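You operate a simulated robot arm through the tools that you are given. There is no shell and no other tool. Be economical: measure what you need, move in short steps, check, and stop when the job is done.

You are at the controls of a simulated robot arm. One attempt, no reset.

JOB
Tape the cradled tube yellow at marks 2 and 5, green at 3.
Fine: three bands, no more; each roll back in its well; the tube stays in the cradle; leave the other tubes.

Only the result counts: the job must be done as asked and must still hold three seconds after the hand-in. Knocking over, shifting, dropping, spilling or breaking anything else fails it.

ROBOT AND FRAMES
A 6-joint arm with a two-finger parallel gripper, fixed in place. Base frame: the origin is at the foot of the arm, x ahead of it, y to its left, z up; the work surface is at about z = 806. Readings come in mm, rad, newtons and seconds.
With the tool pointing down near the work surface it reaches from about 240 to 640 mm from the base axis. Its first joint turns from -1.152 to 1.152 rad. Payload 2.7 kg.
Tool frame: the origin (TCP) lies between the finger pads and is the grasp point; the fingertips stand 23 mm ahead of it; z points along the fingers, y is the line along which they close. Largest opening 94 mm; finger width 38, thickness 10; the body of the gripper, 54 by 96 mm, starts 39 mm behind the TCP.
Orientation is told as [roll, pitch, yaw] about the base's x, y, z axes, in that order, counted from this pose: with the fingers straight down and closing along the base's y, the tool's x points along the base's -x, its y along +y and its z along -z.

CONTROLS
- The arm moves only by the tool jog_arm. Its argument "deltas" is a list of rows, each an object (a shift or turn left out is 0, a gripper value left out holds the last) with "slide": the shift along the tool's x, y, z in mm, a list of three; "angular": the turn, a rotation vector about the tool's x, y, z in rad, a list of three. In form: [{"slide": [x, y, z], "angular": [rx, ry, rz]}, ...]. A call has 1 to 12 rows; each row shifts and turns the commanded pose from where the row before left it, along the tool's axes as they then stand. "gripper" is the opening, from 0 (shut) to 1 (fully open), set as the call begins (left out, the last holds). A row lasts 0.2 s, in which the tool goes at most 50 mm and 0.15 rad; a call with a longer step from one row to the next is refused whole, and so is a gripper value outside its range. Where a pose cannot be reached the arm comes as near as it can. A force on the tool above 40 N (or 10 N above the force at the start of the call, whichever is more), or a blocked arm, ends the call early, and 0.2 s more pass. Each finger travels about 45 mm/s and halts on what it meets, pressing with about 40 N; the grip force reading is that of the motor and also rises with nothing between the fingers. The clock runs only during rows and for 0.2 s after the last one: add rows that do not move to give the fingers time. It gives the time, the measured TCP pose, the force on the tool (base axes), the opening and the grip force at its end, in the units of the frame above (readings bear some noise).
- Cameras (640 x 400 px; columns grow to the right, rows downward): "scene" is fixed at [88.6, -464.7, 1384]; the picture's right is [0.47, -0.88, 0.00], its down [-0.66, -0.35, -0.66] and it looks along [0.58, 0.31, -0.75] (base axes); focal length 214 px, centre (320, 200). "wrist" rides on the gripper at [-39, 0, -44] in the tool frame; the picture's right is [0.00, -1.00, 0.00], its down [0.97, 0.00, -0.24] and it looks along [0.24, 0.00, 0.97] (tool axes); focal length 218 px, centre (320, 200). There is no depth. A picture from a camera that has moved, and an enlarged one, comes with that camera's place and axes in the base frame and with its lens.
- get_image(camera): a new picture of that camera. The clock stands still meanwhile.
- inspect(camera, box): a new picture of the part [left, top, right, bottom] of that camera's present view, enlarged. The clock stands still meanwhile.
- hand_in(): hands the job in; it is judged then, once.

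Go step by step. Nothing tells you positions but the pictures and the camera data: compare them with the known pose of the tool, close in by small moves and look again before you grip or let go. The budget is 120 turns and 84 pictures, counting those below and the enlarged ones. Unless the task says otherwise, let go and move clear before handing in, and close with one line.

The tools are called after "Request:" as name(argument=value, ...) on one line, values as JSON. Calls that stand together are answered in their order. jog_arm: Moves the arm, as the interface text tells. Its arguments: {"type":"object","properties":{"deltas":{"type":"array","items":{"type":"object","properties":{"slide":{"type":"array","items":{"type":"number"}},"angular":{"type":"array","items":{"type":"number"}}}}},"gripper":{"type":"number"}},"required":["deltas"]} The other tools are called the same way: get_image (camera) takes a picture; inspect (camera, box) takes an enlarged picture of a part of a camera's view; hand_in () hands the job in.

At the start:

```text
clock: 0.0
tool_pos: [439.0, -5.1, 1219.6]
tool_rot: [0.0, -0.001, 0.001]
contact_force: [0.5, 0.5, -0.1]
grip_width: 94.0
grasp_force: 0.1
```

scene: 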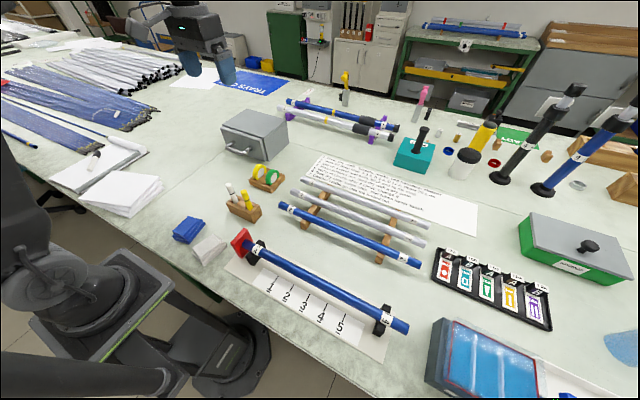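
wrist: 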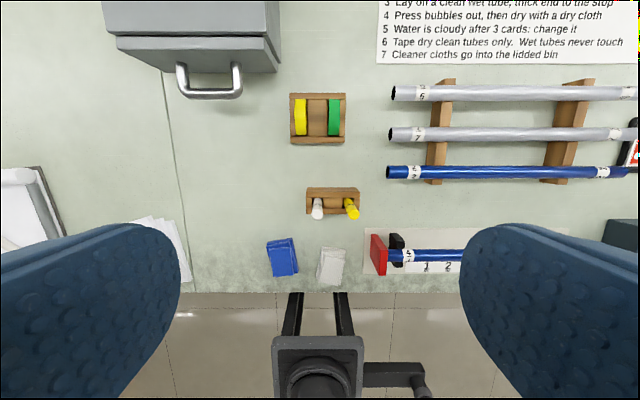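

I see a cradled blue tube by a red stop with a 1–5 scale, a two-roll tape holder (yellow, green), and an instruction sheet. I'll look closer at these first.

Request:
inspect(camera="scene", box=[220, 220, 420, 350])

Request:
inspect(camera="scene", box=[300, 150, 480, 240])

Request:
inspect(camera="scene", box=[220, 150, 300, 220])

Request:
inspect(camera="wrist", box=[370, 0, 640, 90])

```text
3.08 times, centred on (320, 285) of scene
camera zoom: at [88.6, -464.7, 1384.0], right [0.47, -0.88, 0.0], down [-0.66, -0.35, -0.66], along [0.58, 0.31, -0.75], focal length 660 px, centre (320, -62)
```

zoom: 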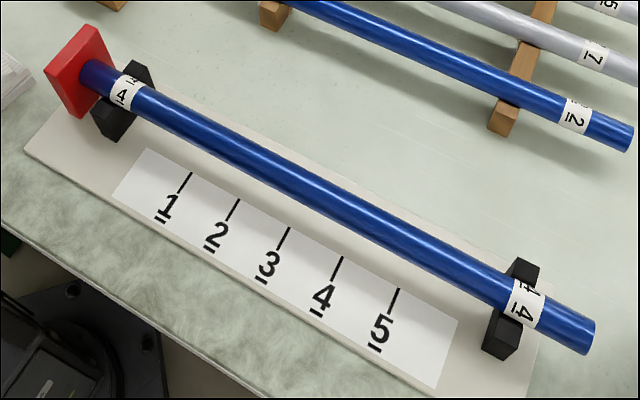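

```text
3.56 times, centred on (390, 195) of scene
camera zoom: at [88.6, -464.7, 1384.0], right [0.47, -0.88, 0.0], down [-0.66, -0.35, -0.66], along [0.58, 0.31, -0.75], focal length 763 px, centre (71, 218)
```

zoom: 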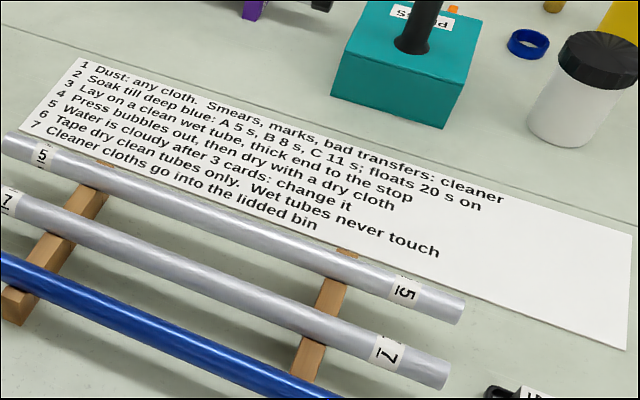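

```text
5.71 times, centred on (260, 185) of scene
camera zoom: at [88.6, -464.7, 1384.0], right [0.47, -0.88, 0.0], down [-0.66, -0.35, -0.66], along [0.58, 0.31, -0.75], focal length 1226 px, centre (663, 286)
```

zoom: 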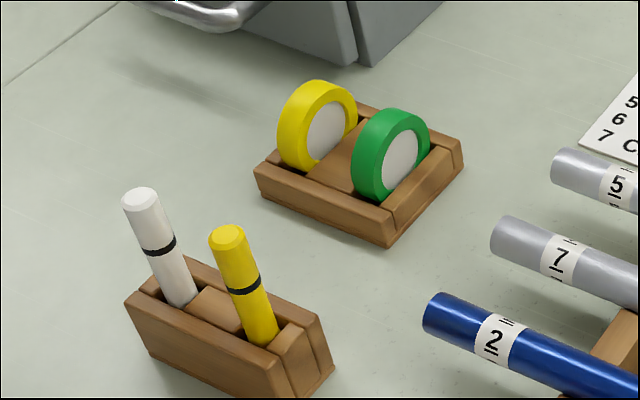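

```text
2.37 times, centred on (505, 45) of wrist
camera zoom: at [477.5, -4.4, 1263.8], right [0.0, -1.0, 0.0], down [-0.97, 0.0, 0.24], along [-0.24, 0.0, -0.97], focal length 517 px, centre (-118, 567)
```

zoom: 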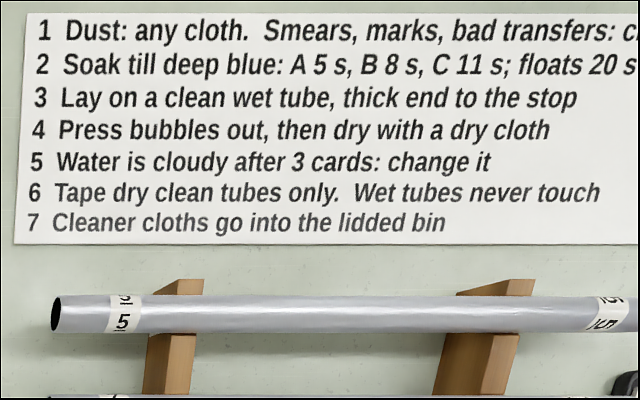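

The rolls are at roughly x 530, y +30 (yellow) and −30 (green), and the cradled tube runs along y at x ≈ 257. I'll go above the cradle to check that the tube is clean and dry and to measure the marks.

Request:
jog_arm(deltas=[{"slide": [20, -35, 17]}, {"slide": [20, -35, 17]}, {"slide": [20, -35, 17]}, {"slide": [20, -35, 17]}, {"slide": [20, -35, 17]}, {"slide": [20, -35, 17]}, {"slide": [19, -35, 17]}, {}])

Request:
get_image(camera="wrist")

Request:
inspect(camera="wrist", box=[200, 150, 440, 270])

```text
clock: 1.8
tool_pos: [299.8, -250.1, 1101.3]
tool_rot: [0.001, -0.001, 0.001]
contact_force: [-0.3, -0.1, 0.6]
grip_width: 94.2
grasp_force: 0.0
```

```text
77 pictures are left
camera wrist: at [337.9, -249.8, 1145.5], right [0.0, -1.0, 0.0], down [-0.97, 0.0, 0.24], along [-0.24, 0.0, -0.97], focal length 218 px, centre (320, 200)
```

wrist: 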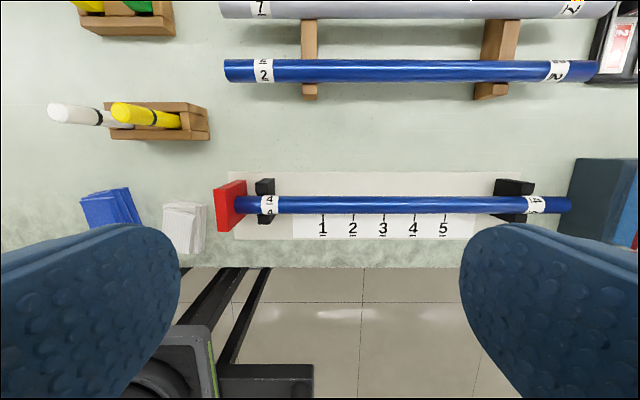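

```text
2.67 times, centred on (320, 210) of wrist
camera zoom: at [337.9, -249.8, 1145.5], right [0.0, -1.0, 0.0], down [-0.97, 0.0, 0.24], along [-0.24, 0.0, -0.97], focal length 582 px, centre (320, 173)
```

zoom: 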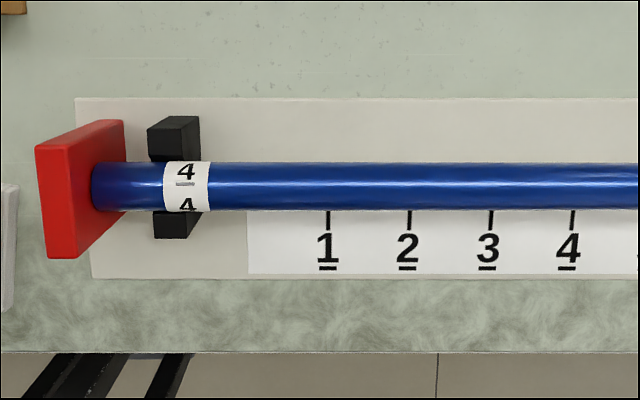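

The tube looks clean and dry, with its top at about z 858, axis at x ≈ 256, and marks spaced 50 mm (mark 2 at y ≈ −304, 3 at −353, 5 at −449). Next I'll look at the tape rolls from above.

Request:
jog_arm(deltas=[{"slide": [-28, 31, 12]}, {"slide": [-28, 31, 12]}, {"slide": [-28, 31, 12]}, {"slide": [-28, 31, 12]}, {"slide": [-28, 31, 12]}, {"slide": [-28, 31, 12]}, {"slide": [-28, 31, 12]}, {"slide": [-28, 31, 12]}, {}])

Request:
get_image(camera="wrist")

Request:
inspect(camera="wrist", box=[240, 130, 400, 230])

```text
clock: 3.8
tool_pos: [525.0, -0.9, 1005.1]
tool_rot: [0.0, 0.0, 0.0]
contact_force: [0.1, -0.1, -0.4]
grip_width: 94.2
grasp_force: 0.0
```

```text
75 pictures are left
camera wrist: at [562.7, -1.9, 1048.7], right [0.0, -1.0, 0.0], down [-0.97, 0.0, 0.24], along [-0.24, 0.0, -0.97], focal length 218 px, centre (320, 200)
```

wrist: 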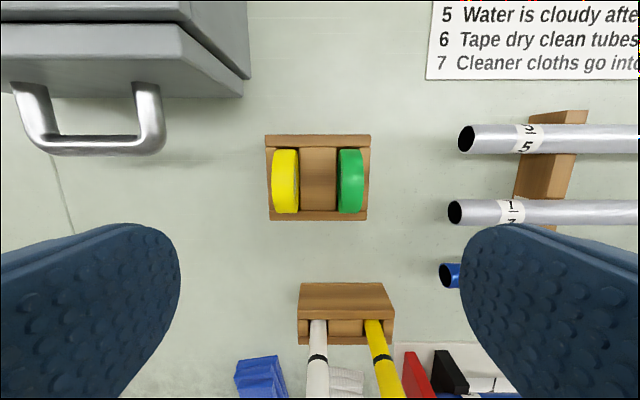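

```text
4.00 times, centred on (320, 180) of wrist
camera zoom: at [562.7, -1.9, 1048.7], right [0.0, -1.0, 0.0], down [-0.97, 0.0, 0.24], along [-0.24, 0.0, -0.97], focal length 873 px, centre (320, 280)
```

zoom: 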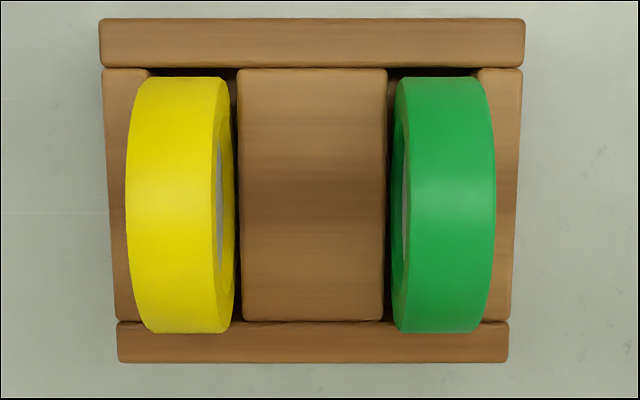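

The rolls are about 60 mm in diameter and 18 mm wide, with centres near x 529, y ±29, z 840. I'll narrow the gripper and hover over the yellow one to check alignment.

Request:
jog_arm(deltas=[{"slide": [-4, 30, 10]}, {"slide": [0, 0, 45]}, {"slide": [0, 0, 20]}, {}, {}], gripper=0.53)

Request:
get_image(camera="wrist")

Request:
inspect(camera="scene", box=[220, 130, 320, 200])

```text
clock: 5.0
tool_pos: [528.8, 27.4, 930.2]
tool_rot: [0.0, 0.0, 0.001]
contact_force: [-0.3, 0.0, 0.9]
grip_width: 49.8
grasp_force: 0.1
```

```text
73 pictures are left
camera wrist: at [567.3, 28.0, 973.6], right [0.0, -1.0, 0.0], down [-0.97, 0.0, 0.24], along [-0.24, 0.0, -0.97], focal length 218 px, centre (320, 200)
```

wrist: 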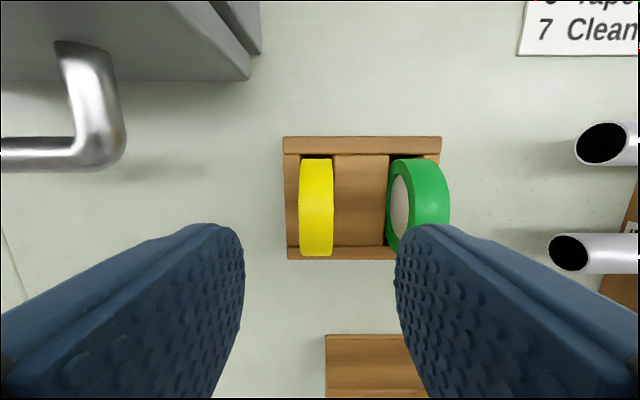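

```text
5.71 times, centred on (270, 165) of scene
camera zoom: at [88.6, -464.7, 1384.0], right [0.47, -0.88, 0.0], down [-0.66, -0.35, -0.66], along [0.58, 0.31, -0.75], focal length 1226 px, centre (606, 400)
```

zoom: 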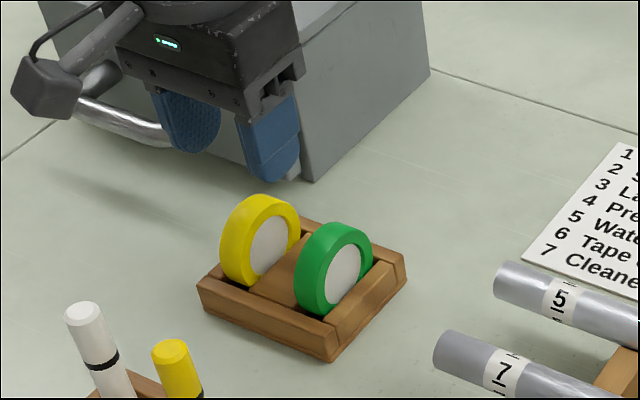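

Alignment is off by about 2 mm in y, so I'll correct that, then descend to z ≈ 865 and check.

Request:
jog_arm(deltas=[{"slide": [-1, 2, 0]}, {"slide": [0, 0, 35]}, {"slide": [0, 0, 20]}, {"slide": [0, 0, 10]}, {}])

Request:
get_image(camera="wrist")

Request:
inspect(camera="scene", box=[220, 130, 320, 200])

```text
clock: 6.2
tool_pos: [529.6, 30.7, 865.2]
tool_rot: [0.0, -0.002, 0.002]
contact_force: [-0.7, 0.7, 0.1]
grip_width: 49.6
grasp_force: 0.0
```

```text
71 pictures are left
camera wrist: at [567.8, 30.9, 909.2], right [0.0, -1.0, 0.0], down [-0.97, 0.0, 0.24], along [-0.24, 0.0, -0.97], focal length 218 px, centre (320, 200)
```

wrist: 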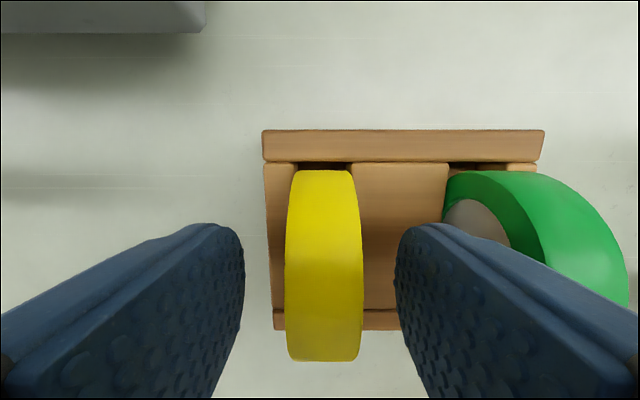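

```text
5.71 times, centred on (270, 165) of scene
camera zoom: at [88.6, -464.7, 1384.0], right [0.47, -0.88, 0.0], down [-0.66, -0.35, -0.66], along [0.58, 0.31, -0.75], focal length 1226 px, centre (606, 400)
```

zoom: 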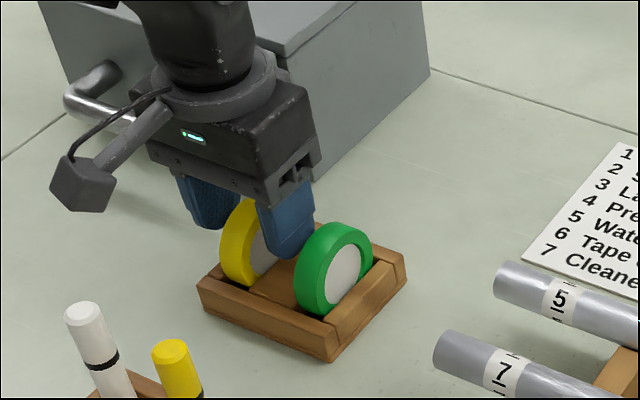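

The fingers straddle the yellow roll with clearance on both sides, offset under 1 mm. I'll trim and close.

Request:
jog_arm(deltas=[{"slide": [0, -0.8, 0]}, {}, {}, {}, {}, {}], gripper=0.1)

Request:
get_image(camera="wrist")

```text
clock: 7.6
tool_pos: [531.1, 30.4, 865.7]
tool_rot: [0.0, -0.003, 0.001]
contact_force: [-0.6, 0.1, 0.2]
grip_width: 17.1
grasp_force: 39.9
```

```text
69 pictures are left
camera wrist: at [567.8, 30.0, 909.2], right [0.0, -1.0, 0.0], down [-0.97, 0.0, 0.24], along [-0.24, 0.0, -0.97], focal length 218 px, centre (320, 200)
```

wrist: 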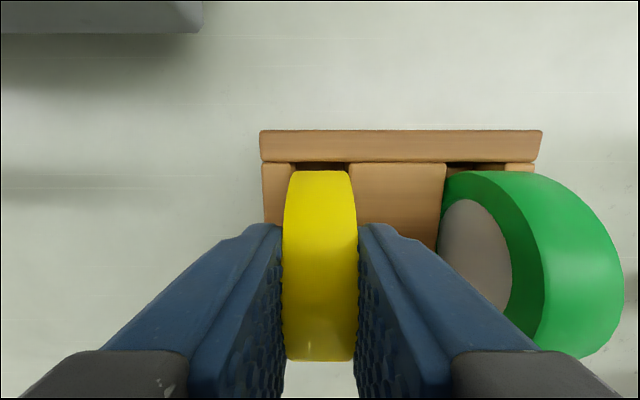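

The yellow roll is gripped (17 mm). I'll lift straight up 135 mm and look.

Request:
jog_arm(deltas=[{"slide": [0, 0, -15]}, {"slide": [0, 0, -30]}, {"slide": [0, 0, -45]}, {"slide": [0, 0, -45]}, {}])

Request:
get_image(camera="scene")

Request:
get_image(camera="wrist")

```text
clock: 8.8
tool_pos: [528.6, 30.5, 1001.9]
tool_rot: [-0.001, -0.001, 0.0]
contact_force: [-0.3, -0.8, -0.3]
grip_width: 16.8
grasp_force: 39.4
```

```text
68 pictures are left
```

scene: 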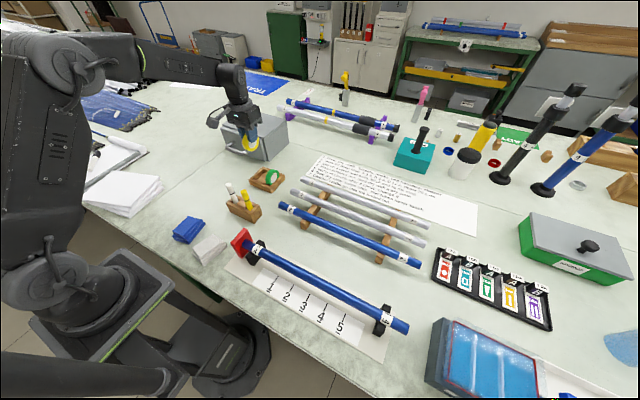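

```text
67 pictures are left
camera wrist: at [567.5, 30.6, 1044.8], right [0.0, -1.0, 0.0], down [-0.97, 0.0, 0.24], along [-0.24, 0.0, -0.97], focal length 218 px, centre (320, 200)
```

wrist: 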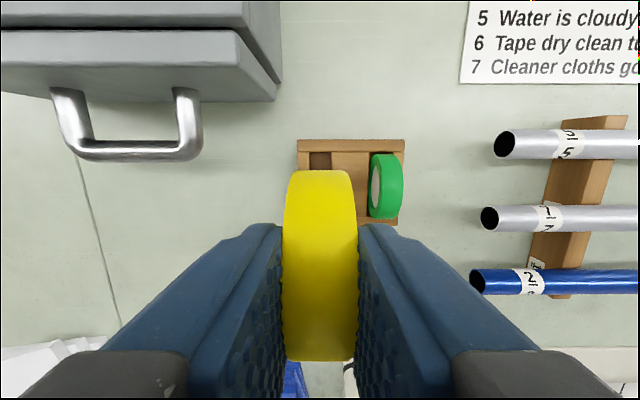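

The roll is up and the holder undisturbed. I'll carry it over mark 2.

Request:
jog_arm(deltas=[{"slide": [27.3, -33.4, 0]}, {"slide": [27.3, -33.4, 0]}, {"slide": [27.3, -33.4, 0]}, {"slide": [27.3, -33.4, 0]}, {"slide": [27.3, -33.4, 0]}, {"slide": [27.3, -33.4, 0]}, {"slide": [27.3, -33.4, 0]}, {"slide": [27.3, -33.4, 0]}, {"slide": [27.3, -33.4, 0]}, {"slide": [27.3, -33.4, 0]}, {}])

Request:
get_image(camera="wrist")

Request:
inspect(camera="wrist", box=[220, 150, 500, 260])

Request:
inspect(camera="scene", box=[220, 200, 420, 330])

```text
clock: 11.2
tool_pos: [256.8, -303.4, 999.6]
tool_rot: [0.0, -0.002, 0.001]
contact_force: [-0.4, 0.6, 0.1]
grip_width: 16.7
grasp_force: 39.9
```

```text
66 pictures are left
camera wrist: at [294.4, -303.9, 1043.0], right [0.0, -1.0, 0.0], down [-0.97, 0.0, 0.24], along [-0.24, 0.0, -0.97], focal length 218 px, centre (320, 200)
```

wrist: 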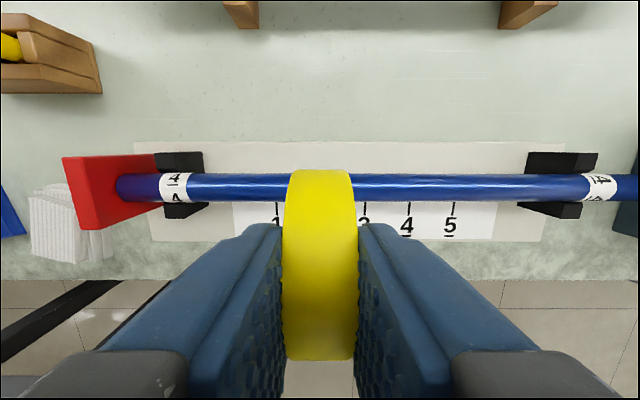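

```text
2.29 times, centred on (360, 205) of wrist
camera zoom: at [294.4, -303.9, 1043.0], right [0.0, -1.0, 0.0], down [-0.97, 0.0, 0.24], along [-0.24, 0.0, -0.97], focal length 499 px, centre (229, 189)
```

zoom: 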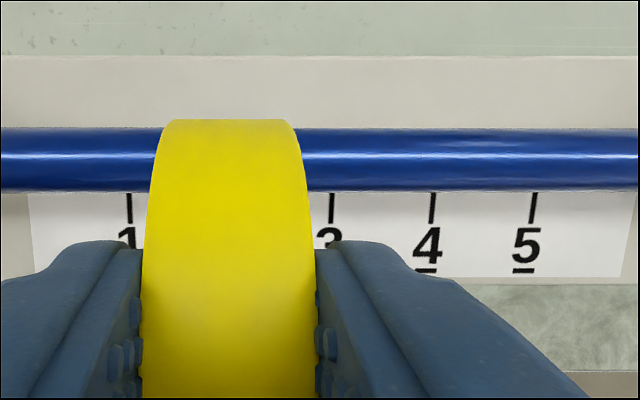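

```text
3.08 times, centred on (320, 265) of scene
camera zoom: at [88.6, -464.8, 1384.0], right [0.47, -0.88, 0.0], down [-0.66, -0.35, -0.66], along [0.58, 0.31, -0.75], focal length 660 px, centre (320, 0)
```

zoom: 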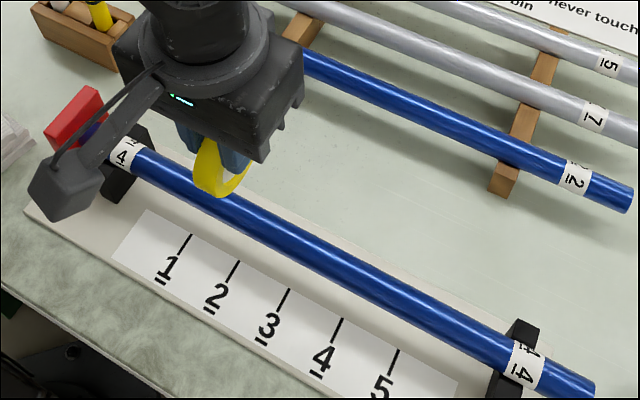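

Mark 2 is within 1 mm of the tool's y and the tube axis is at x ≈ 257. I'll descend close to the tube and look before touching.

Request:
jog_arm(deltas=[{"slide": [0, 0, 40]}, {"slide": [0, 0, 18]}, {}])

Request:
inspect(camera="scene", box=[240, 220, 360, 310])

Request:
get_image(camera="wrist")

```text
clock: 12.0
tool_pos: [256.6, -303.8, 941.6]
tool_rot: [0.0, -0.002, 0.0]
contact_force: [0.0, 0.3, -0.9]
grip_width: 16.9
grasp_force: 39.8
```

```text
4.44 times, centred on (300, 265) of scene
camera zoom: at [88.6, -464.7, 1384.0], right [0.47, -0.88, 0.0], down [-0.66, -0.35, -0.66], along [0.58, 0.31, -0.75], focal length 953 px, centre (409, -89)
```

zoom: 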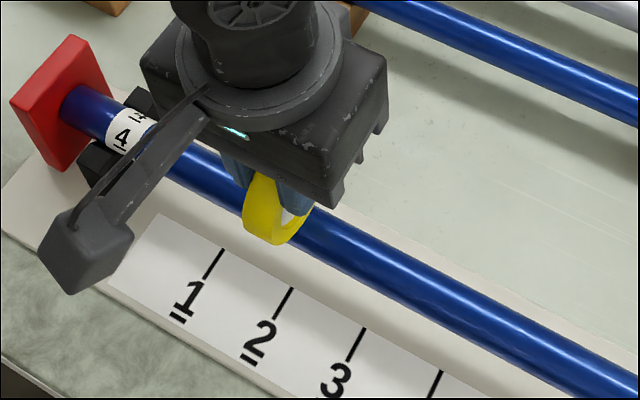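

```text
62 pictures are left
camera wrist: at [294.5, -304.0, 985.2], right [0.0, -1.0, 0.0], down [-0.97, 0.0, 0.24], along [-0.24, 0.0, -0.97], focal length 218 px, centre (320, 200)
```

wrist: 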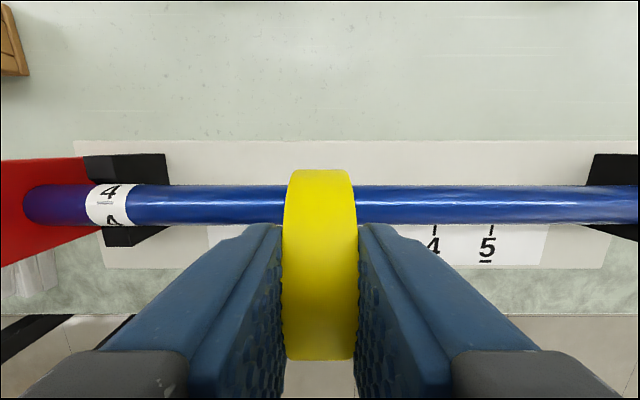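

The roll is centred over the tube with contact expected at z ≈ 914. I'll descend in small steps.

Request:
jog_arm(deltas=[{"slide": [0, 0, 14]}, {"slide": [0, 0, 6]}, {"slide": [0, 0, 2]}, {"slide": [0, 0, 2]}, {}])

```text
clock: 13.2
tool_pos: [258.4, -305.1, 920.5]
tool_rot: [-0.006, -0.007, 0.0]
contact_force: [2.9, 3.4, 37.8]
grip_width: 17.1
grasp_force: 39.9
```

Contact was made at z ≈ 920 with 38 N. I'll lift off and look for a band.

Request:
jog_arm(deltas=[{"slide": [0, 0, -4]}, {"slide": [0, 0, -20]}, {"slide": [0, 0, -40]}, {}])

Request:
get_image(camera="wrist")

Request:
inspect(camera="scene", box=[240, 220, 400, 330])

```text
clock: 14.2
tool_pos: [256.4, -303.8, 981.8]
tool_rot: [0.001, 0.0, 0.0]
contact_force: [1.1, 0.2, -1.3]
grip_width: 17.2
grasp_force: 40.0
```

```text
61 pictures are left
camera wrist: at [294.6, -303.5, 1025.0], right [0.0, -1.0, 0.0], down [-0.97, 0.0, 0.24], along [-0.24, 0.0, -0.97], focal length 218 px, centre (320, 200)
```

wrist: 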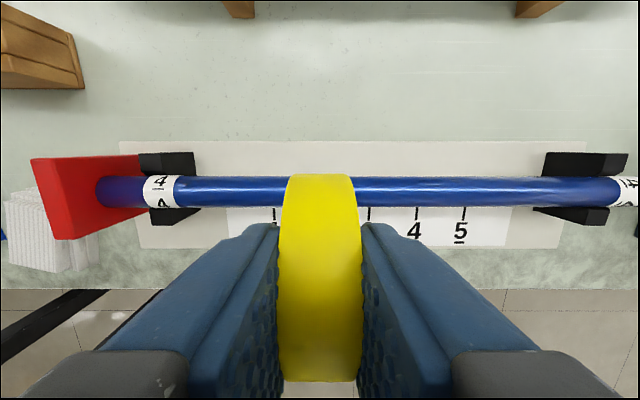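

```text
3.64 times, centred on (320, 275) of scene
camera zoom: at [88.6, -464.7, 1384.0], right [0.47, -0.88, 0.0], down [-0.66, -0.35, -0.66], along [0.58, 0.31, -0.75], focal length 780 px, centre (320, -73)
```

zoom: 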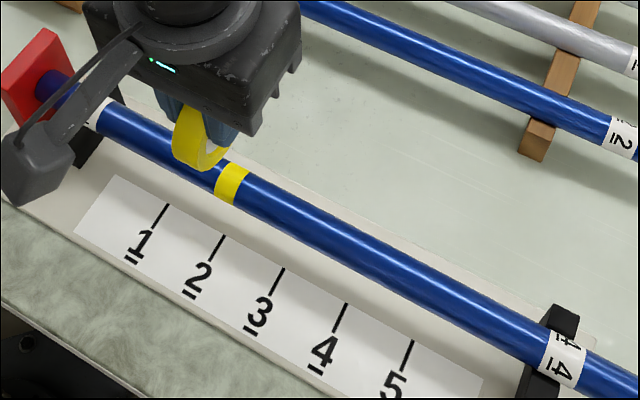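

The yellow band sits at mark 2. The roll slid up about 4 mm in the grip, so I'll press more gently next time. Now to mark 5.

Request:
jog_arm(deltas=[{"slide": [0, -37.2, 0]}, {"slide": [0, -37.2, 0]}, {"slide": [0, -37.2, 0]}, {"slide": [0, -37.2, 0]}, {}])

Request:
inspect(camera="wrist", box=[180, 150, 460, 260])

```text
clock: 15.4
tool_pos: [257.8, -453.1, 982.2]
tool_rot: [0.0, 0.001, -0.001]
contact_force: [-0.4, 0.0, -0.2]
grip_width: 17.1
grasp_force: 39.9
```

```text
2.29 times, centred on (320, 205) of wrist
camera zoom: at [294.8, -452.9, 1025.7], right [0.0, -1.0, 0.0], down [-0.97, 0.0, 0.24], along [-0.24, 0.0, -0.97], focal length 499 px, centre (320, 189)
```

zoom: 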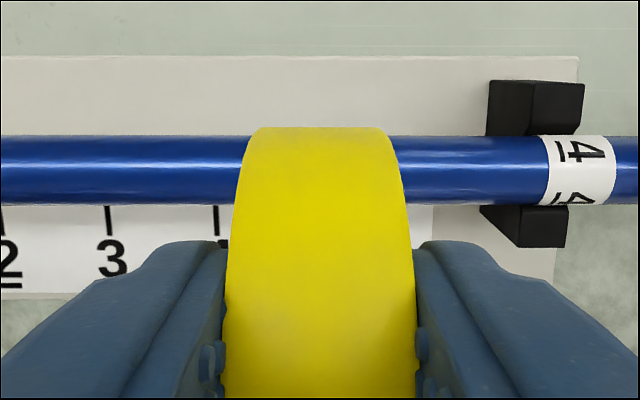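

Mark 5 is about 1.5 mm further along −y. I'll adjust and descend, pressing more gently.

Request:
jog_arm(deltas=[{"slide": [0, -1.3, 20]}, {"slide": [0, 0, 30]}, {"slide": [0, 0, 8]}, {"slide": [0, 0, 2]}, {}])

```text
clock: 16.6
tool_pos: [255.6, -454.7, 921.5]
tool_rot: [-0.001, -0.001, 0.0]
contact_force: [0.1, 0.5, -1.1]
grip_width: 17.0
grasp_force: 40.3
```

Request:
jog_arm(deltas=[{"slide": [0, 0, 1]}, {"slide": [0, 0, 1]}, {"slide": [0, 0, 1]}])

```text
clock: 17.4
tool_pos: [256.6, -453.8, 920.0]
tool_rot: [-0.002, -0.002, -0.001]
contact_force: [-0.4, 1.6, 5.3]
grip_width: 16.8
grasp_force: 40.1
```

Light contact at 5 N. I'll press about 1 mm more.

Request:
jog_arm(deltas=[{"slide": [0, 0, 0.7]}, {}])

Request:
inspect(camera="scene", box=[240, 220, 420, 340])

```text
clock: 18.0
tool_pos: [258.1, -454.3, 920.0]
tool_rot: [-0.004, -0.003, -0.001]
contact_force: [-1.6, 0.4, 13.9]
grip_width: 17.0
grasp_force: 39.9
```

```text
3.33 times, centred on (330, 280) of scene
camera zoom: at [88.5, -464.5, 1384.1], right [0.47, -0.88, 0.0], down [-0.66, -0.35, -0.66], along [0.58, 0.31, -0.75], focal length 715 px, centre (287, -67)
```

zoom: 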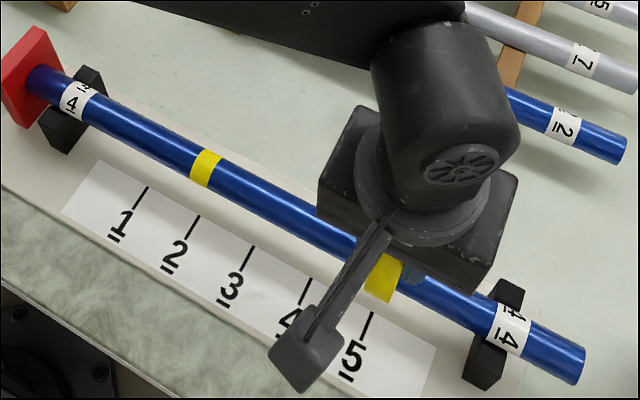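

I can't tell yet whether the band took, so I'll press slightly harder, dwell, then lift.

Request:
jog_arm(deltas=[{"slide": [0, 0, 1]}, {}, {}])

Request:
jog_arm(deltas=[{"slide": [0, 0, -5]}, {"slide": [0, 0, -20]}, {"slide": [0, 0, -40]}, {}])

Request:
inspect(camera="scene", box=[240, 220, 420, 340])

Request:
get_image(camera="wrist")

```text
clock: 18.8
tool_pos: [256.8, -455.3, 917.6]
tool_rot: [-0.006, -0.002, 0.0]
contact_force: [-0.4, -0.9, 25.8]
grip_width: 17.0
grasp_force: 40.5
```

```text
clock: 19.8
tool_pos: [256.9, -455.1, 981.9]
tool_rot: [0.002, 0.001, -0.002]
contact_force: [1.5, 0.4, -0.1]
grip_width: 17.0
grasp_force: 39.8
```

```text
3.33 times, centred on (330, 280) of scene
camera zoom: at [88.6, -464.7, 1384.0], right [0.47, -0.88, 0.0], down [-0.66, -0.35, -0.66], along [0.58, 0.31, -0.75], focal length 715 px, centre (287, -67)
```

zoom: 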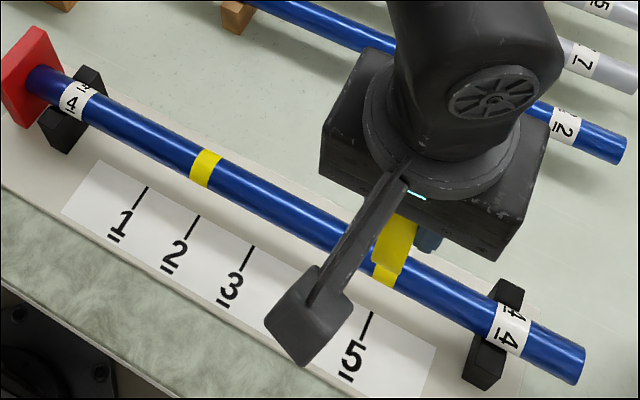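

```text
56 pictures are left
camera wrist: at [294.3, -454.5, 1025.8], right [0.0, -1.0, 0.0], down [-0.97, 0.0, 0.24], along [-0.24, 0.0, -0.97], focal length 218 px, centre (320, 200)
```

wrist: 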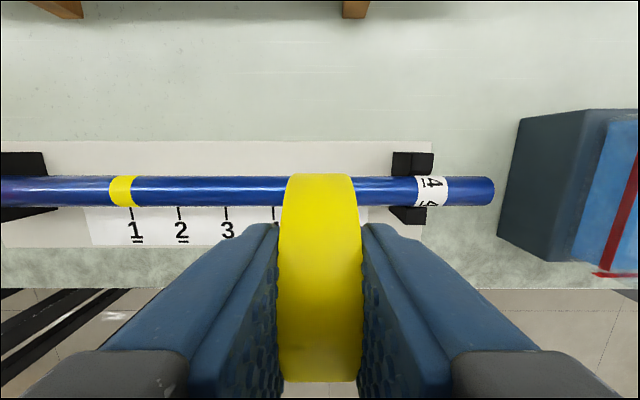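

Both yellow bands are on at marks 2 and 5. I'll take the yellow roll back above its well.

Request:
jog_arm(deltas=[{"slide": [0, 0, -18]}, {"slide": [-22, 44, 0]}, {"slide": [-22, 44, 0]}, {"slide": [-22, 44, 0]}, {"slide": [-22, 44, 0]}, {"slide": [-25, 43, 0]}, {"slide": [-25, 43, 0]}, {"slide": [-25, 43, 0]}, {"slide": [-27.5, 42, 0]}, {"slide": [-27.5, 42, 0]}, {"slide": [-27, 42, 0]}, {"slide": [-25.5, 40, 0]}])

```text
refused: row 9 steps farther than a row can; nothing moved
```

That step was too long, so I'll split it into two calls.

Request:
jog_arm(deltas=[{"slide": [0, 0, -18]}, {"slide": [-22, 39, 0]}, {"slide": [-22, 39, 0]}, {"slide": [-22, 39, 0]}, {"slide": [-22, 39, 0]}, {"slide": [-22, 39, 0]}, {"slide": [-22, 39, 0]}, {"slide": [-22, 39, 0]}, {"slide": [-22, 39, 0]}, {"slide": [-22, 39, 0]}, {"slide": [-22, 39, 0]}, {"slide": [-22, 39, 0]}])

Request:
jog_arm(deltas=[{"slide": [-31, 38, 0]}, {"slide": [0, 17.1, 0]}, {"slide": [0, 0, 40]}, {"slide": [0, 0, 30]}, {}])

Request:
get_image(camera="wrist")

Request:
inspect(camera="scene", box=[220, 130, 320, 200])

```text
clock: 22.4
tool_pos: [500.2, -25.1, 1001.2]
tool_rot: [0.002, 0.001, 0.001]
contact_force: [-0.6, 0.7, 0.2]
grip_width: 17.0
grasp_force: 39.5
```

```text
clock: 23.6
tool_pos: [529.5, 30.9, 930.4]
tool_rot: [-0.001, 0.0, -0.002]
contact_force: [-0.5, -0.1, -0.5]
grip_width: 17.1
grasp_force: 39.7
```

```text
55 pictures are left
camera wrist: at [567.8, 30.8, 974.1], right [0.0, -1.0, 0.0], down [-0.97, 0.0, 0.24], along [-0.24, 0.0, -0.97], focal length 218 px, centre (320, 200)
```

wrist: 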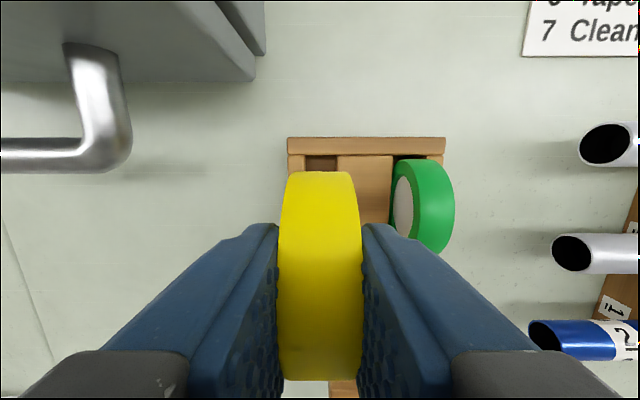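

```text
5.71 times, centred on (270, 165) of scene
camera zoom: at [88.6, -464.7, 1384.0], right [0.47, -0.88, 0.0], down [-0.66, -0.35, -0.66], along [0.58, 0.31, -0.75], focal length 1226 px, centre (606, 400)
```

zoom: 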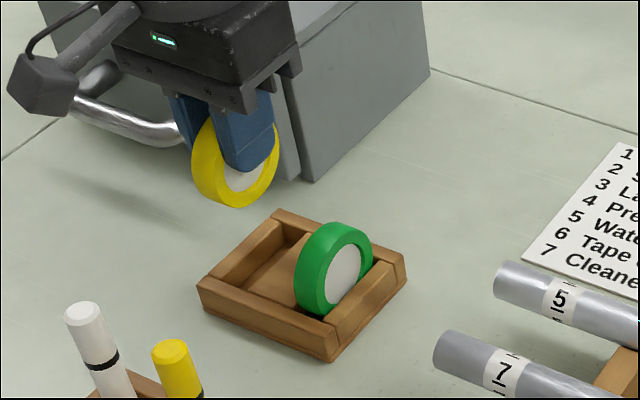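

The well is centred under the roll to within 1 mm with about 2 mm clearance each side. I'll lower it in.

Request:
jog_arm(deltas=[{"slide": [-0.5, -0.5, 30]}, {"slide": [0, 0, 20]}, {"slide": [0, 0, 10]}, {"slide": [0, 0, 4]}, {"slide": [0, 0, 2]}, {}])

Request:
get_image(camera="wrist")

```text
clock: 25.0
tool_pos: [531.4, 28.5, 863.8]
tool_rot: [0.002, 0.0, -0.001]
contact_force: [0.2, -0.2, 0.9]
grip_width: 16.7
grasp_force: 40.0
```

```text
53 pictures are left
camera wrist: at [568.4, 29.3, 907.8], right [0.0, -1.0, 0.0], down [-0.97, 0.0, 0.24], along [-0.24, 0.0, -0.97], focal length 218 px, centre (320, 200)
```

wrist: 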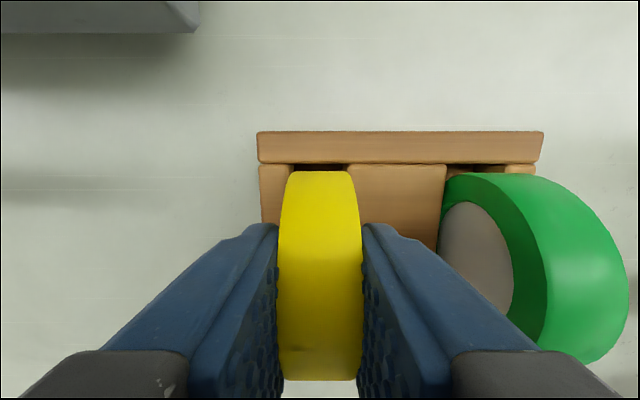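

It's in the well but not yet seated. I'll lower it until it touches.

Request:
jog_arm(deltas=[{"slide": [0, 0, 1]}, {"slide": [0, 0, 1]}, {"slide": [0, 0, 1]}])

```text
clock: 25.8
tool_pos: [531.1, 28.8, 861.5]
tool_rot: [0.001, -0.002, 0.0]
contact_force: [-0.3, -0.8, 0.3]
grip_width: 17.1
grasp_force: 40.0
```

Request:
jog_arm(deltas=[{"slide": [0, 0, 1]}, {"slide": [0, 0, 0.7]}])

```text
clock: 26.4
tool_pos: [531.0, 30.6, 860.2]
tool_rot: [0.002, -0.002, -0.001]
contact_force: [-1.0, 0.2, 2.3]
grip_width: 16.9
grasp_force: 39.4
```

It has just touched bottom. I'll open to the same clearance as before and lift away.

Request:
jog_arm(deltas=[{}, {}, {}, {}], gripper=0.5)

Request:
jog_arm(deltas=[{"slide": [0, 0, -20]}, {"slide": [0, 0, -40]}, {"slide": [0, -30, -9]}, {"slide": [0, -29, 0]}, {}])

Request:
get_image(camera="wrist")

Request:
inspect(camera="scene", box=[220, 130, 320, 200])

```text
clock: 27.4
tool_pos: [529.0, 29.3, 860.0]
tool_rot: [0.001, -0.001, -0.001]
contact_force: [-0.6, 0.4, 0.0]
grip_width: 46.6
grasp_force: 0.1
```

```text
clock: 28.6
tool_pos: [530.5, -30.4, 929.7]
tool_rot: [-0.001, 0.0, -0.001]
contact_force: [0.6, 0.2, -0.2]
grip_width: 46.9
grasp_force: 0.0
```

```text
52 pictures are left
camera wrist: at [568.5, -29.8, 973.3], right [0.0, -1.0, 0.0], down [-0.97, 0.0, 0.24], along [-0.24, 0.0, -0.97], focal length 218 px, centre (320, 200)
```

wrist: 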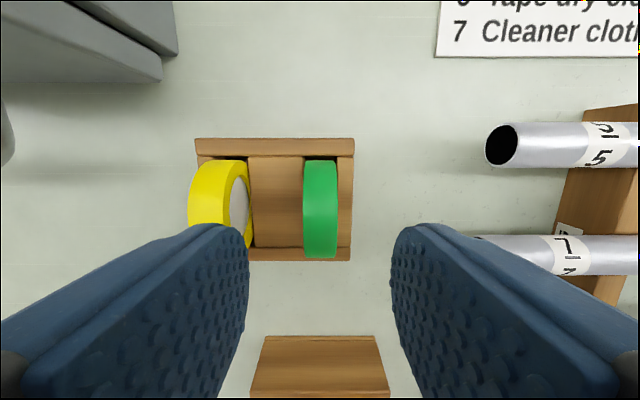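

```text
5.71 times, centred on (270, 165) of scene
camera zoom: at [88.6, -464.7, 1384.0], right [0.47, -0.88, 0.0], down [-0.66, -0.35, -0.66], along [0.58, 0.31, -0.75], focal length 1226 px, centre (606, 400)
```

zoom: 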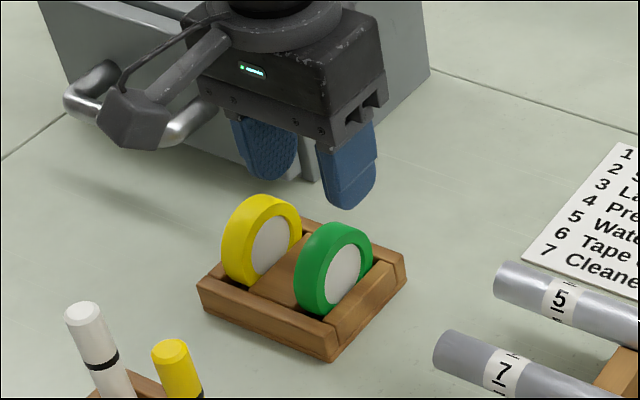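

The yellow roll is seated and the tool is centred on the green one. I'll descend and grip it.

Request:
jog_arm(deltas=[{"slide": [0.5, 0, 35]}, {"slide": [0, 0, 20]}, {"slide": [0, 0, 11]}, {}])

Request:
get_image(camera="wrist")

```text
clock: 29.6
tool_pos: [530.0, -28.9, 863.2]
tool_rot: [0.001, -0.002, -0.001]
contact_force: [-0.8, -1.0, -0.1]
grip_width: 47.0
grasp_force: 0.0
```

```text
50 pictures are left
camera wrist: at [568.2, -29.5, 906.9], right [0.0, -1.0, 0.0], down [-0.97, 0.0, 0.24], along [-0.24, 0.0, -0.97], focal length 218 px, centre (320, 200)
```

wrist: 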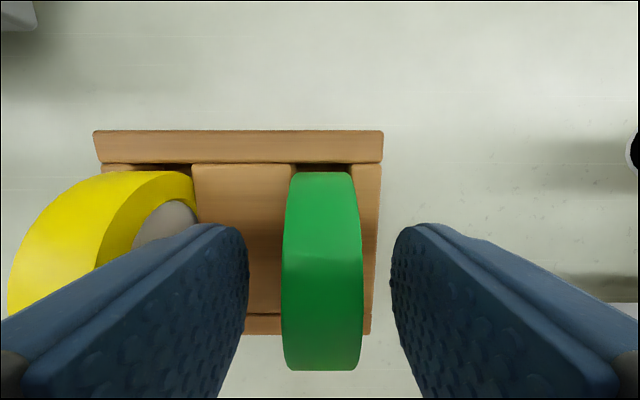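

It's centred. I'll close and lift straight up.

Request:
jog_arm(deltas=[{"slide": [0, -0.3, 0]}, {}, {}, {}, {}], gripper=0.1)

Request:
jog_arm(deltas=[{"slide": [0, 0, -12]}, {"slide": [0, 0, -35]}, {"slide": [0, 0, -45]}, {"slide": [0, 0, -45]}, {}])

Request:
get_image(camera="wrist")

```text
clock: 30.8
tool_pos: [531.5, -29.6, 861.9]
tool_rot: [0.0, -0.001, -0.001]
contact_force: [-0.1, 0.2, -0.5]
grip_width: 17.4
grasp_force: 39.7
```

```text
clock: 32.0
tool_pos: [529.5, -30.3, 999.6]
tool_rot: [0.0, 0.001, 0.0]
contact_force: [-0.4, -0.9, -0.1]
grip_width: 16.9
grasp_force: 40.7
```

```text
49 pictures are left
camera wrist: at [567.8, -29.9, 1044.0], right [0.0, -1.0, 0.0], down [-0.97, 0.0, 0.24], along [-0.24, 0.0, -0.97], focal length 218 px, centre (320, 200)
```

wrist: 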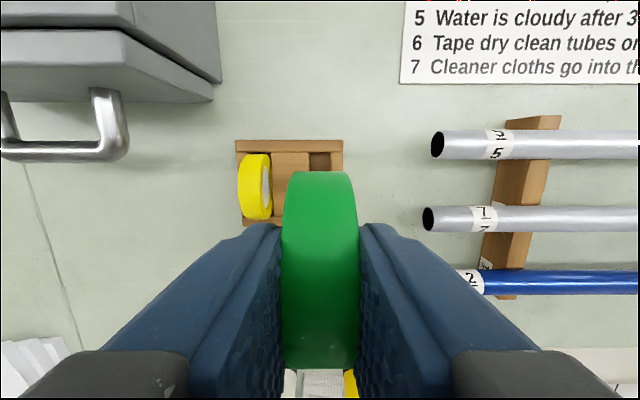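

The green roll is up. I'll carry it to mark 3.

Request:
jog_arm(deltas=[{"slide": [27.3, -32.4, 0]}, {"slide": [27.3, -32.4, 0]}, {"slide": [27.3, -32.4, 0]}, {"slide": [27.3, -32.4, 0]}, {"slide": [27.3, -32.4, 0]}, {"slide": [27.3, -32.4, 0]}, {"slide": [27.3, -32.4, 0]}, {"slide": [27.3, -32.4, 0]}, {"slide": [27.3, -32.4, 0]}, {"slide": [27.3, -32.4, 0]}, {}])

Request:
inspect(camera="wrist", box=[180, 150, 460, 260])

```text
clock: 34.4
tool_pos: [256.7, -355.4, 999.3]
tool_rot: [0.002, -0.002, 0.002]
contact_force: [0.2, -0.4, -0.1]
grip_width: 17.0
grasp_force: 39.6
```

```text
2.29 times, centred on (320, 205) of wrist
camera zoom: at [294.1, -354.0, 1043.2], right [0.0, -1.0, 0.0], down [-0.97, 0.0, 0.24], along [-0.24, 0.0, -0.97], focal length 499 px, centre (320, 189)
```

zoom: 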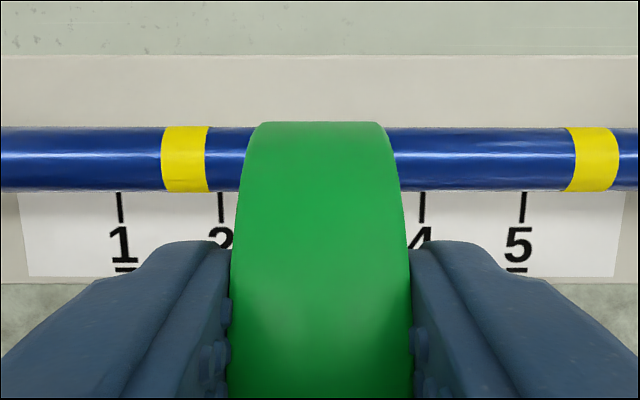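

Mark 3 is aligned within 0.5 mm. I'll descend to just above contact.

Request:
jog_arm(deltas=[{"slide": [0, -0.4, 40]}, {"slide": [0, 0, 30]}, {"slide": [0, 0, 7]}, {}])

Request:
jog_arm(deltas=[{"slide": [0, 0, 1]}, {"slide": [0, 0, 1]}, {"slide": [0, 0, 1]}])

```text
clock: 35.4
tool_pos: [256.9, -353.7, 923.6]
tool_rot: [-0.003, 0.0, -0.001]
contact_force: [-0.4, 1.5, 7.7]
grip_width: 16.9
grasp_force: 40.1
```

```text
clock: 36.2
tool_pos: [257.5, -355.7, 921.7]
tool_rot: [-0.005, -0.005, 0.002]
contact_force: [-3.8, 5.9, 36.8]
grip_width: 17.1
grasp_force: 40.2
```

The press reached 37 N, enough to apply the band. I'll lift and check.

Request:
jog_arm(deltas=[{}, {"slide": [0, 0, -5]}, {"slide": [0, 0, -35]}, {"slide": [0, 0, -40]}, {}])

Request:
inspect(camera="scene", box=[240, 220, 420, 340])

Request:
get_image(camera="wrist")

```text
clock: 37.4
tool_pos: [256.8, -355.4, 1000.9]
tool_rot: [-0.001, 0.0, 0.001]
contact_force: [0.5, -0.2, 0.3]
grip_width: 17.1
grasp_force: 40.4
```

```text
3.33 times, centred on (330, 280) of scene
camera zoom: at [88.6, -464.7, 1384.0], right [0.47, -0.88, 0.0], down [-0.66, -0.35, -0.66], along [0.58, 0.31, -0.75], focal length 715 px, centre (287, -67)
```

zoom: 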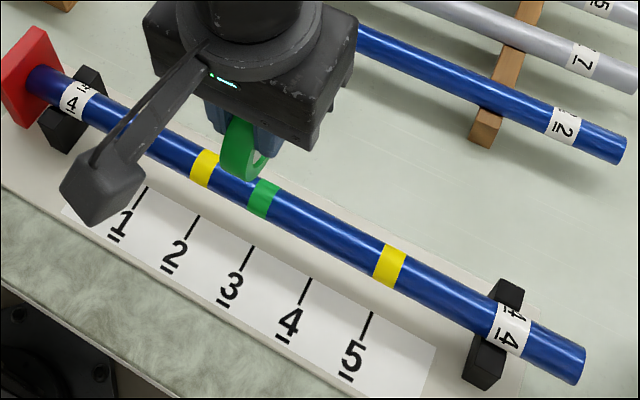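

```text
46 pictures are left
camera wrist: at [295.0, -354.7, 1044.3], right [0.0, -1.0, 0.0], down [-0.97, 0.0, 0.24], along [-0.24, 0.0, -0.97], focal length 218 px, centre (320, 200)
```

wrist: 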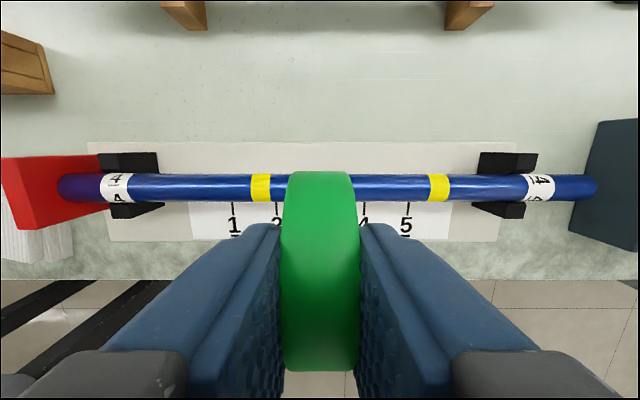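

All three bands are on: yellow at 2 and 5, green at 3. I'll return the green roll above its well.

Request:
jog_arm(deltas=[{"slide": [-27.3, 32.4, 0]}, {"slide": [-27.3, 32.4, 0]}, {"slide": [-27.3, 32.4, 0]}, {"slide": [-27.3, 32.4, 0]}, {"slide": [-27.3, 32.4, 0]}, {"slide": [-27.3, 32.4, 0]}, {"slide": [-27.3, 32.4, 0]}, {"slide": [-27.3, 32.4, 0]}, {"slide": [-27.3, 32.4, 0]}, {"slide": [-27.3, 32.8, 0]}, {}])

Request:
jog_arm(deltas=[{"slide": [0, 0, 40]}, {"slide": [0, 0, 30]}, {}])

Request:
get_image(camera="wrist")

```text
clock: 39.8
tool_pos: [530.5, -29.9, 1000.0]
tool_rot: [0.0, 0.001, -0.001]
contact_force: [0.7, 0.3, -0.3]
grip_width: 16.8
grasp_force: 40.0
```

```text
clock: 40.6
tool_pos: [530.5, -30.6, 929.3]
tool_rot: [-0.001, 0.0, 0.0]
contact_force: [0.9, -0.4, -0.5]
grip_width: 16.4
grasp_force: 40.0
```

```text
45 pictures are left
camera wrist: at [567.9, -30.2, 973.6], right [0.0, -1.0, 0.0], down [-0.97, 0.0, 0.24], along [-0.24, 0.0, -0.97], focal length 218 px, centre (320, 200)
```

wrist: 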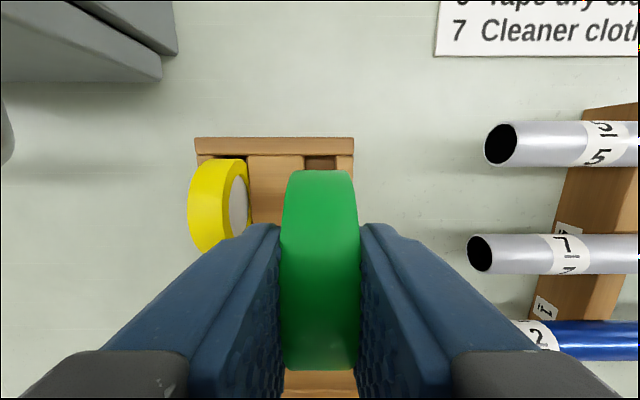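

It's aligned with the well, so I'll lower it.

Request:
jog_arm(deltas=[{"slide": [0, 0, 30]}, {"slide": [0, 0, 20]}, {"slide": [0, 0, 10]}, {"slide": [0, 0, 4]}, {}])

Request:
jog_arm(deltas=[{"slide": [0, 0, 1]}, {"slide": [0, 0, 1]}])

```text
clock: 41.8
tool_pos: [529.8, -31.5, 866.8]
tool_rot: [-0.001, 0.0, 0.001]
contact_force: [0.3, 0.0, -0.6]
grip_width: 16.8
grasp_force: 39.5
```

```text
clock: 42.4
tool_pos: [529.5, -30.6, 863.2]
tool_rot: [0.0, -0.001, 0.001]
contact_force: [0.2, 0.9, -0.8]
grip_width: 17.0
grasp_force: 40.0
```

Request:
jog_arm(deltas=[{"slide": [0, 0, 1]}, {"slide": [0, 0, 0.7]}])

```text
clock: 43.0
tool_pos: [530.3, -30.2, 862.9]
tool_rot: [0.0, -0.002, -0.001]
contact_force: [-1.4, 1.5, 4.6]
grip_width: 17.2
grasp_force: 39.9
```

It's seated with a light touch. I'll release, rise and check everything.

Request:
jog_arm(deltas=[{}, {}, {}, {}], gripper=0.5)

Request:
jog_arm(deltas=[{"slide": [0, 0, -20]}, {"slide": [0, 0, -40]}, {"slide": [0, 0, -45]}, {"slide": [0, 0, -45]}, {"slide": [0, 0, -45]}, {}])

Request:
get_image(camera="scene")

Request:
inspect(camera="scene", box=[220, 150, 420, 340])

Request:
get_image(camera="wrist")

```text
clock: 44.0
tool_pos: [530.3, -30.7, 862.4]
tool_rot: [-0.001, -0.001, -0.001]
contact_force: [-0.5, -0.1, 0.5]
grip_width: 47.1
grasp_force: 0.1
```

```text
clock: 45.4
tool_pos: [530.1, -30.7, 1056.8]
tool_rot: [0.001, 0.0, 0.0]
contact_force: [0.3, 0.2, 0.1]
grip_width: 47.0
grasp_force: 0.0
```

```text
44 pictures are left
```

scene: 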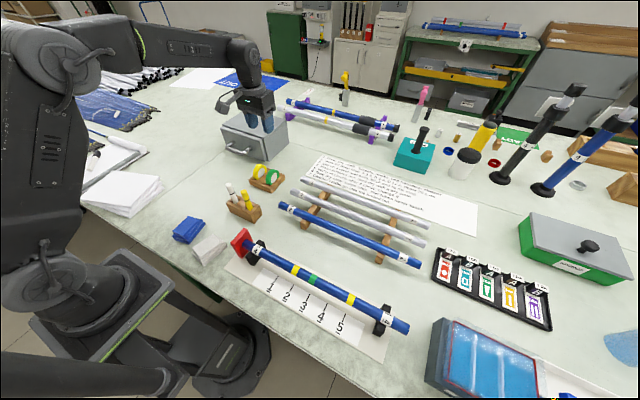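

```text
2.11 times, centred on (320, 245) of scene
camera zoom: at [88.6, -464.7, 1384.0], right [0.47, -0.88, 0.0], down [-0.66, -0.35, -0.66], along [0.58, 0.31, -0.75], focal length 452 px, centre (320, 105)
```

zoom: 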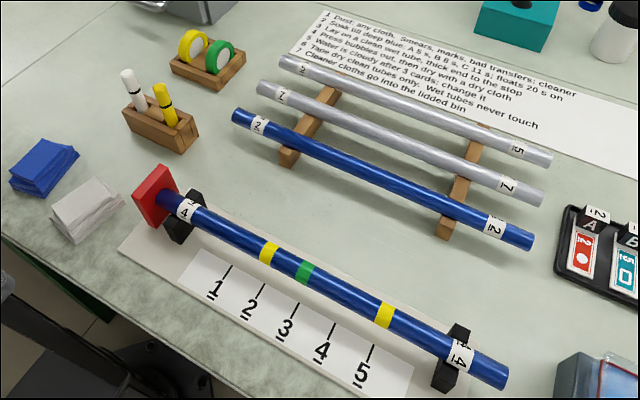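

```text
42 pictures are left
camera wrist: at [566.9, -31.2, 1100.4], right [0.0, -1.0, 0.0], down [-0.97, 0.0, 0.24], along [-0.24, 0.0, -0.97], focal length 218 px, centre (320, 200)
```

wrist: 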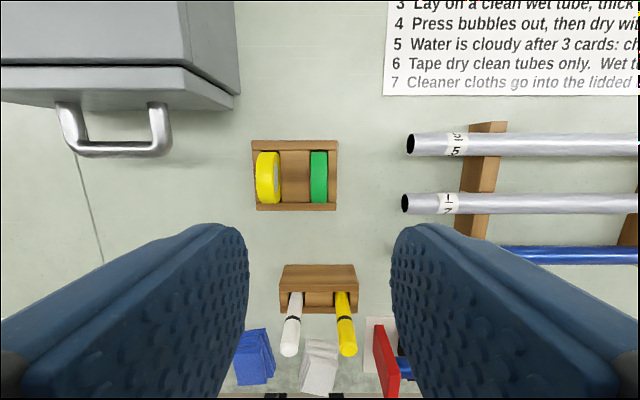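

Bands are at 2, 3 and 5, both rolls are in their wells, the tube is in the cradle and nothing else has moved. I'm handing in.

Request:
hand_in()

```text
The job is handed in.
```

The job is handed in: the cradled tube has yellow tape at marks 2 and 5 and green at 3, and both rolls are back in their wells; no verdict was returned.
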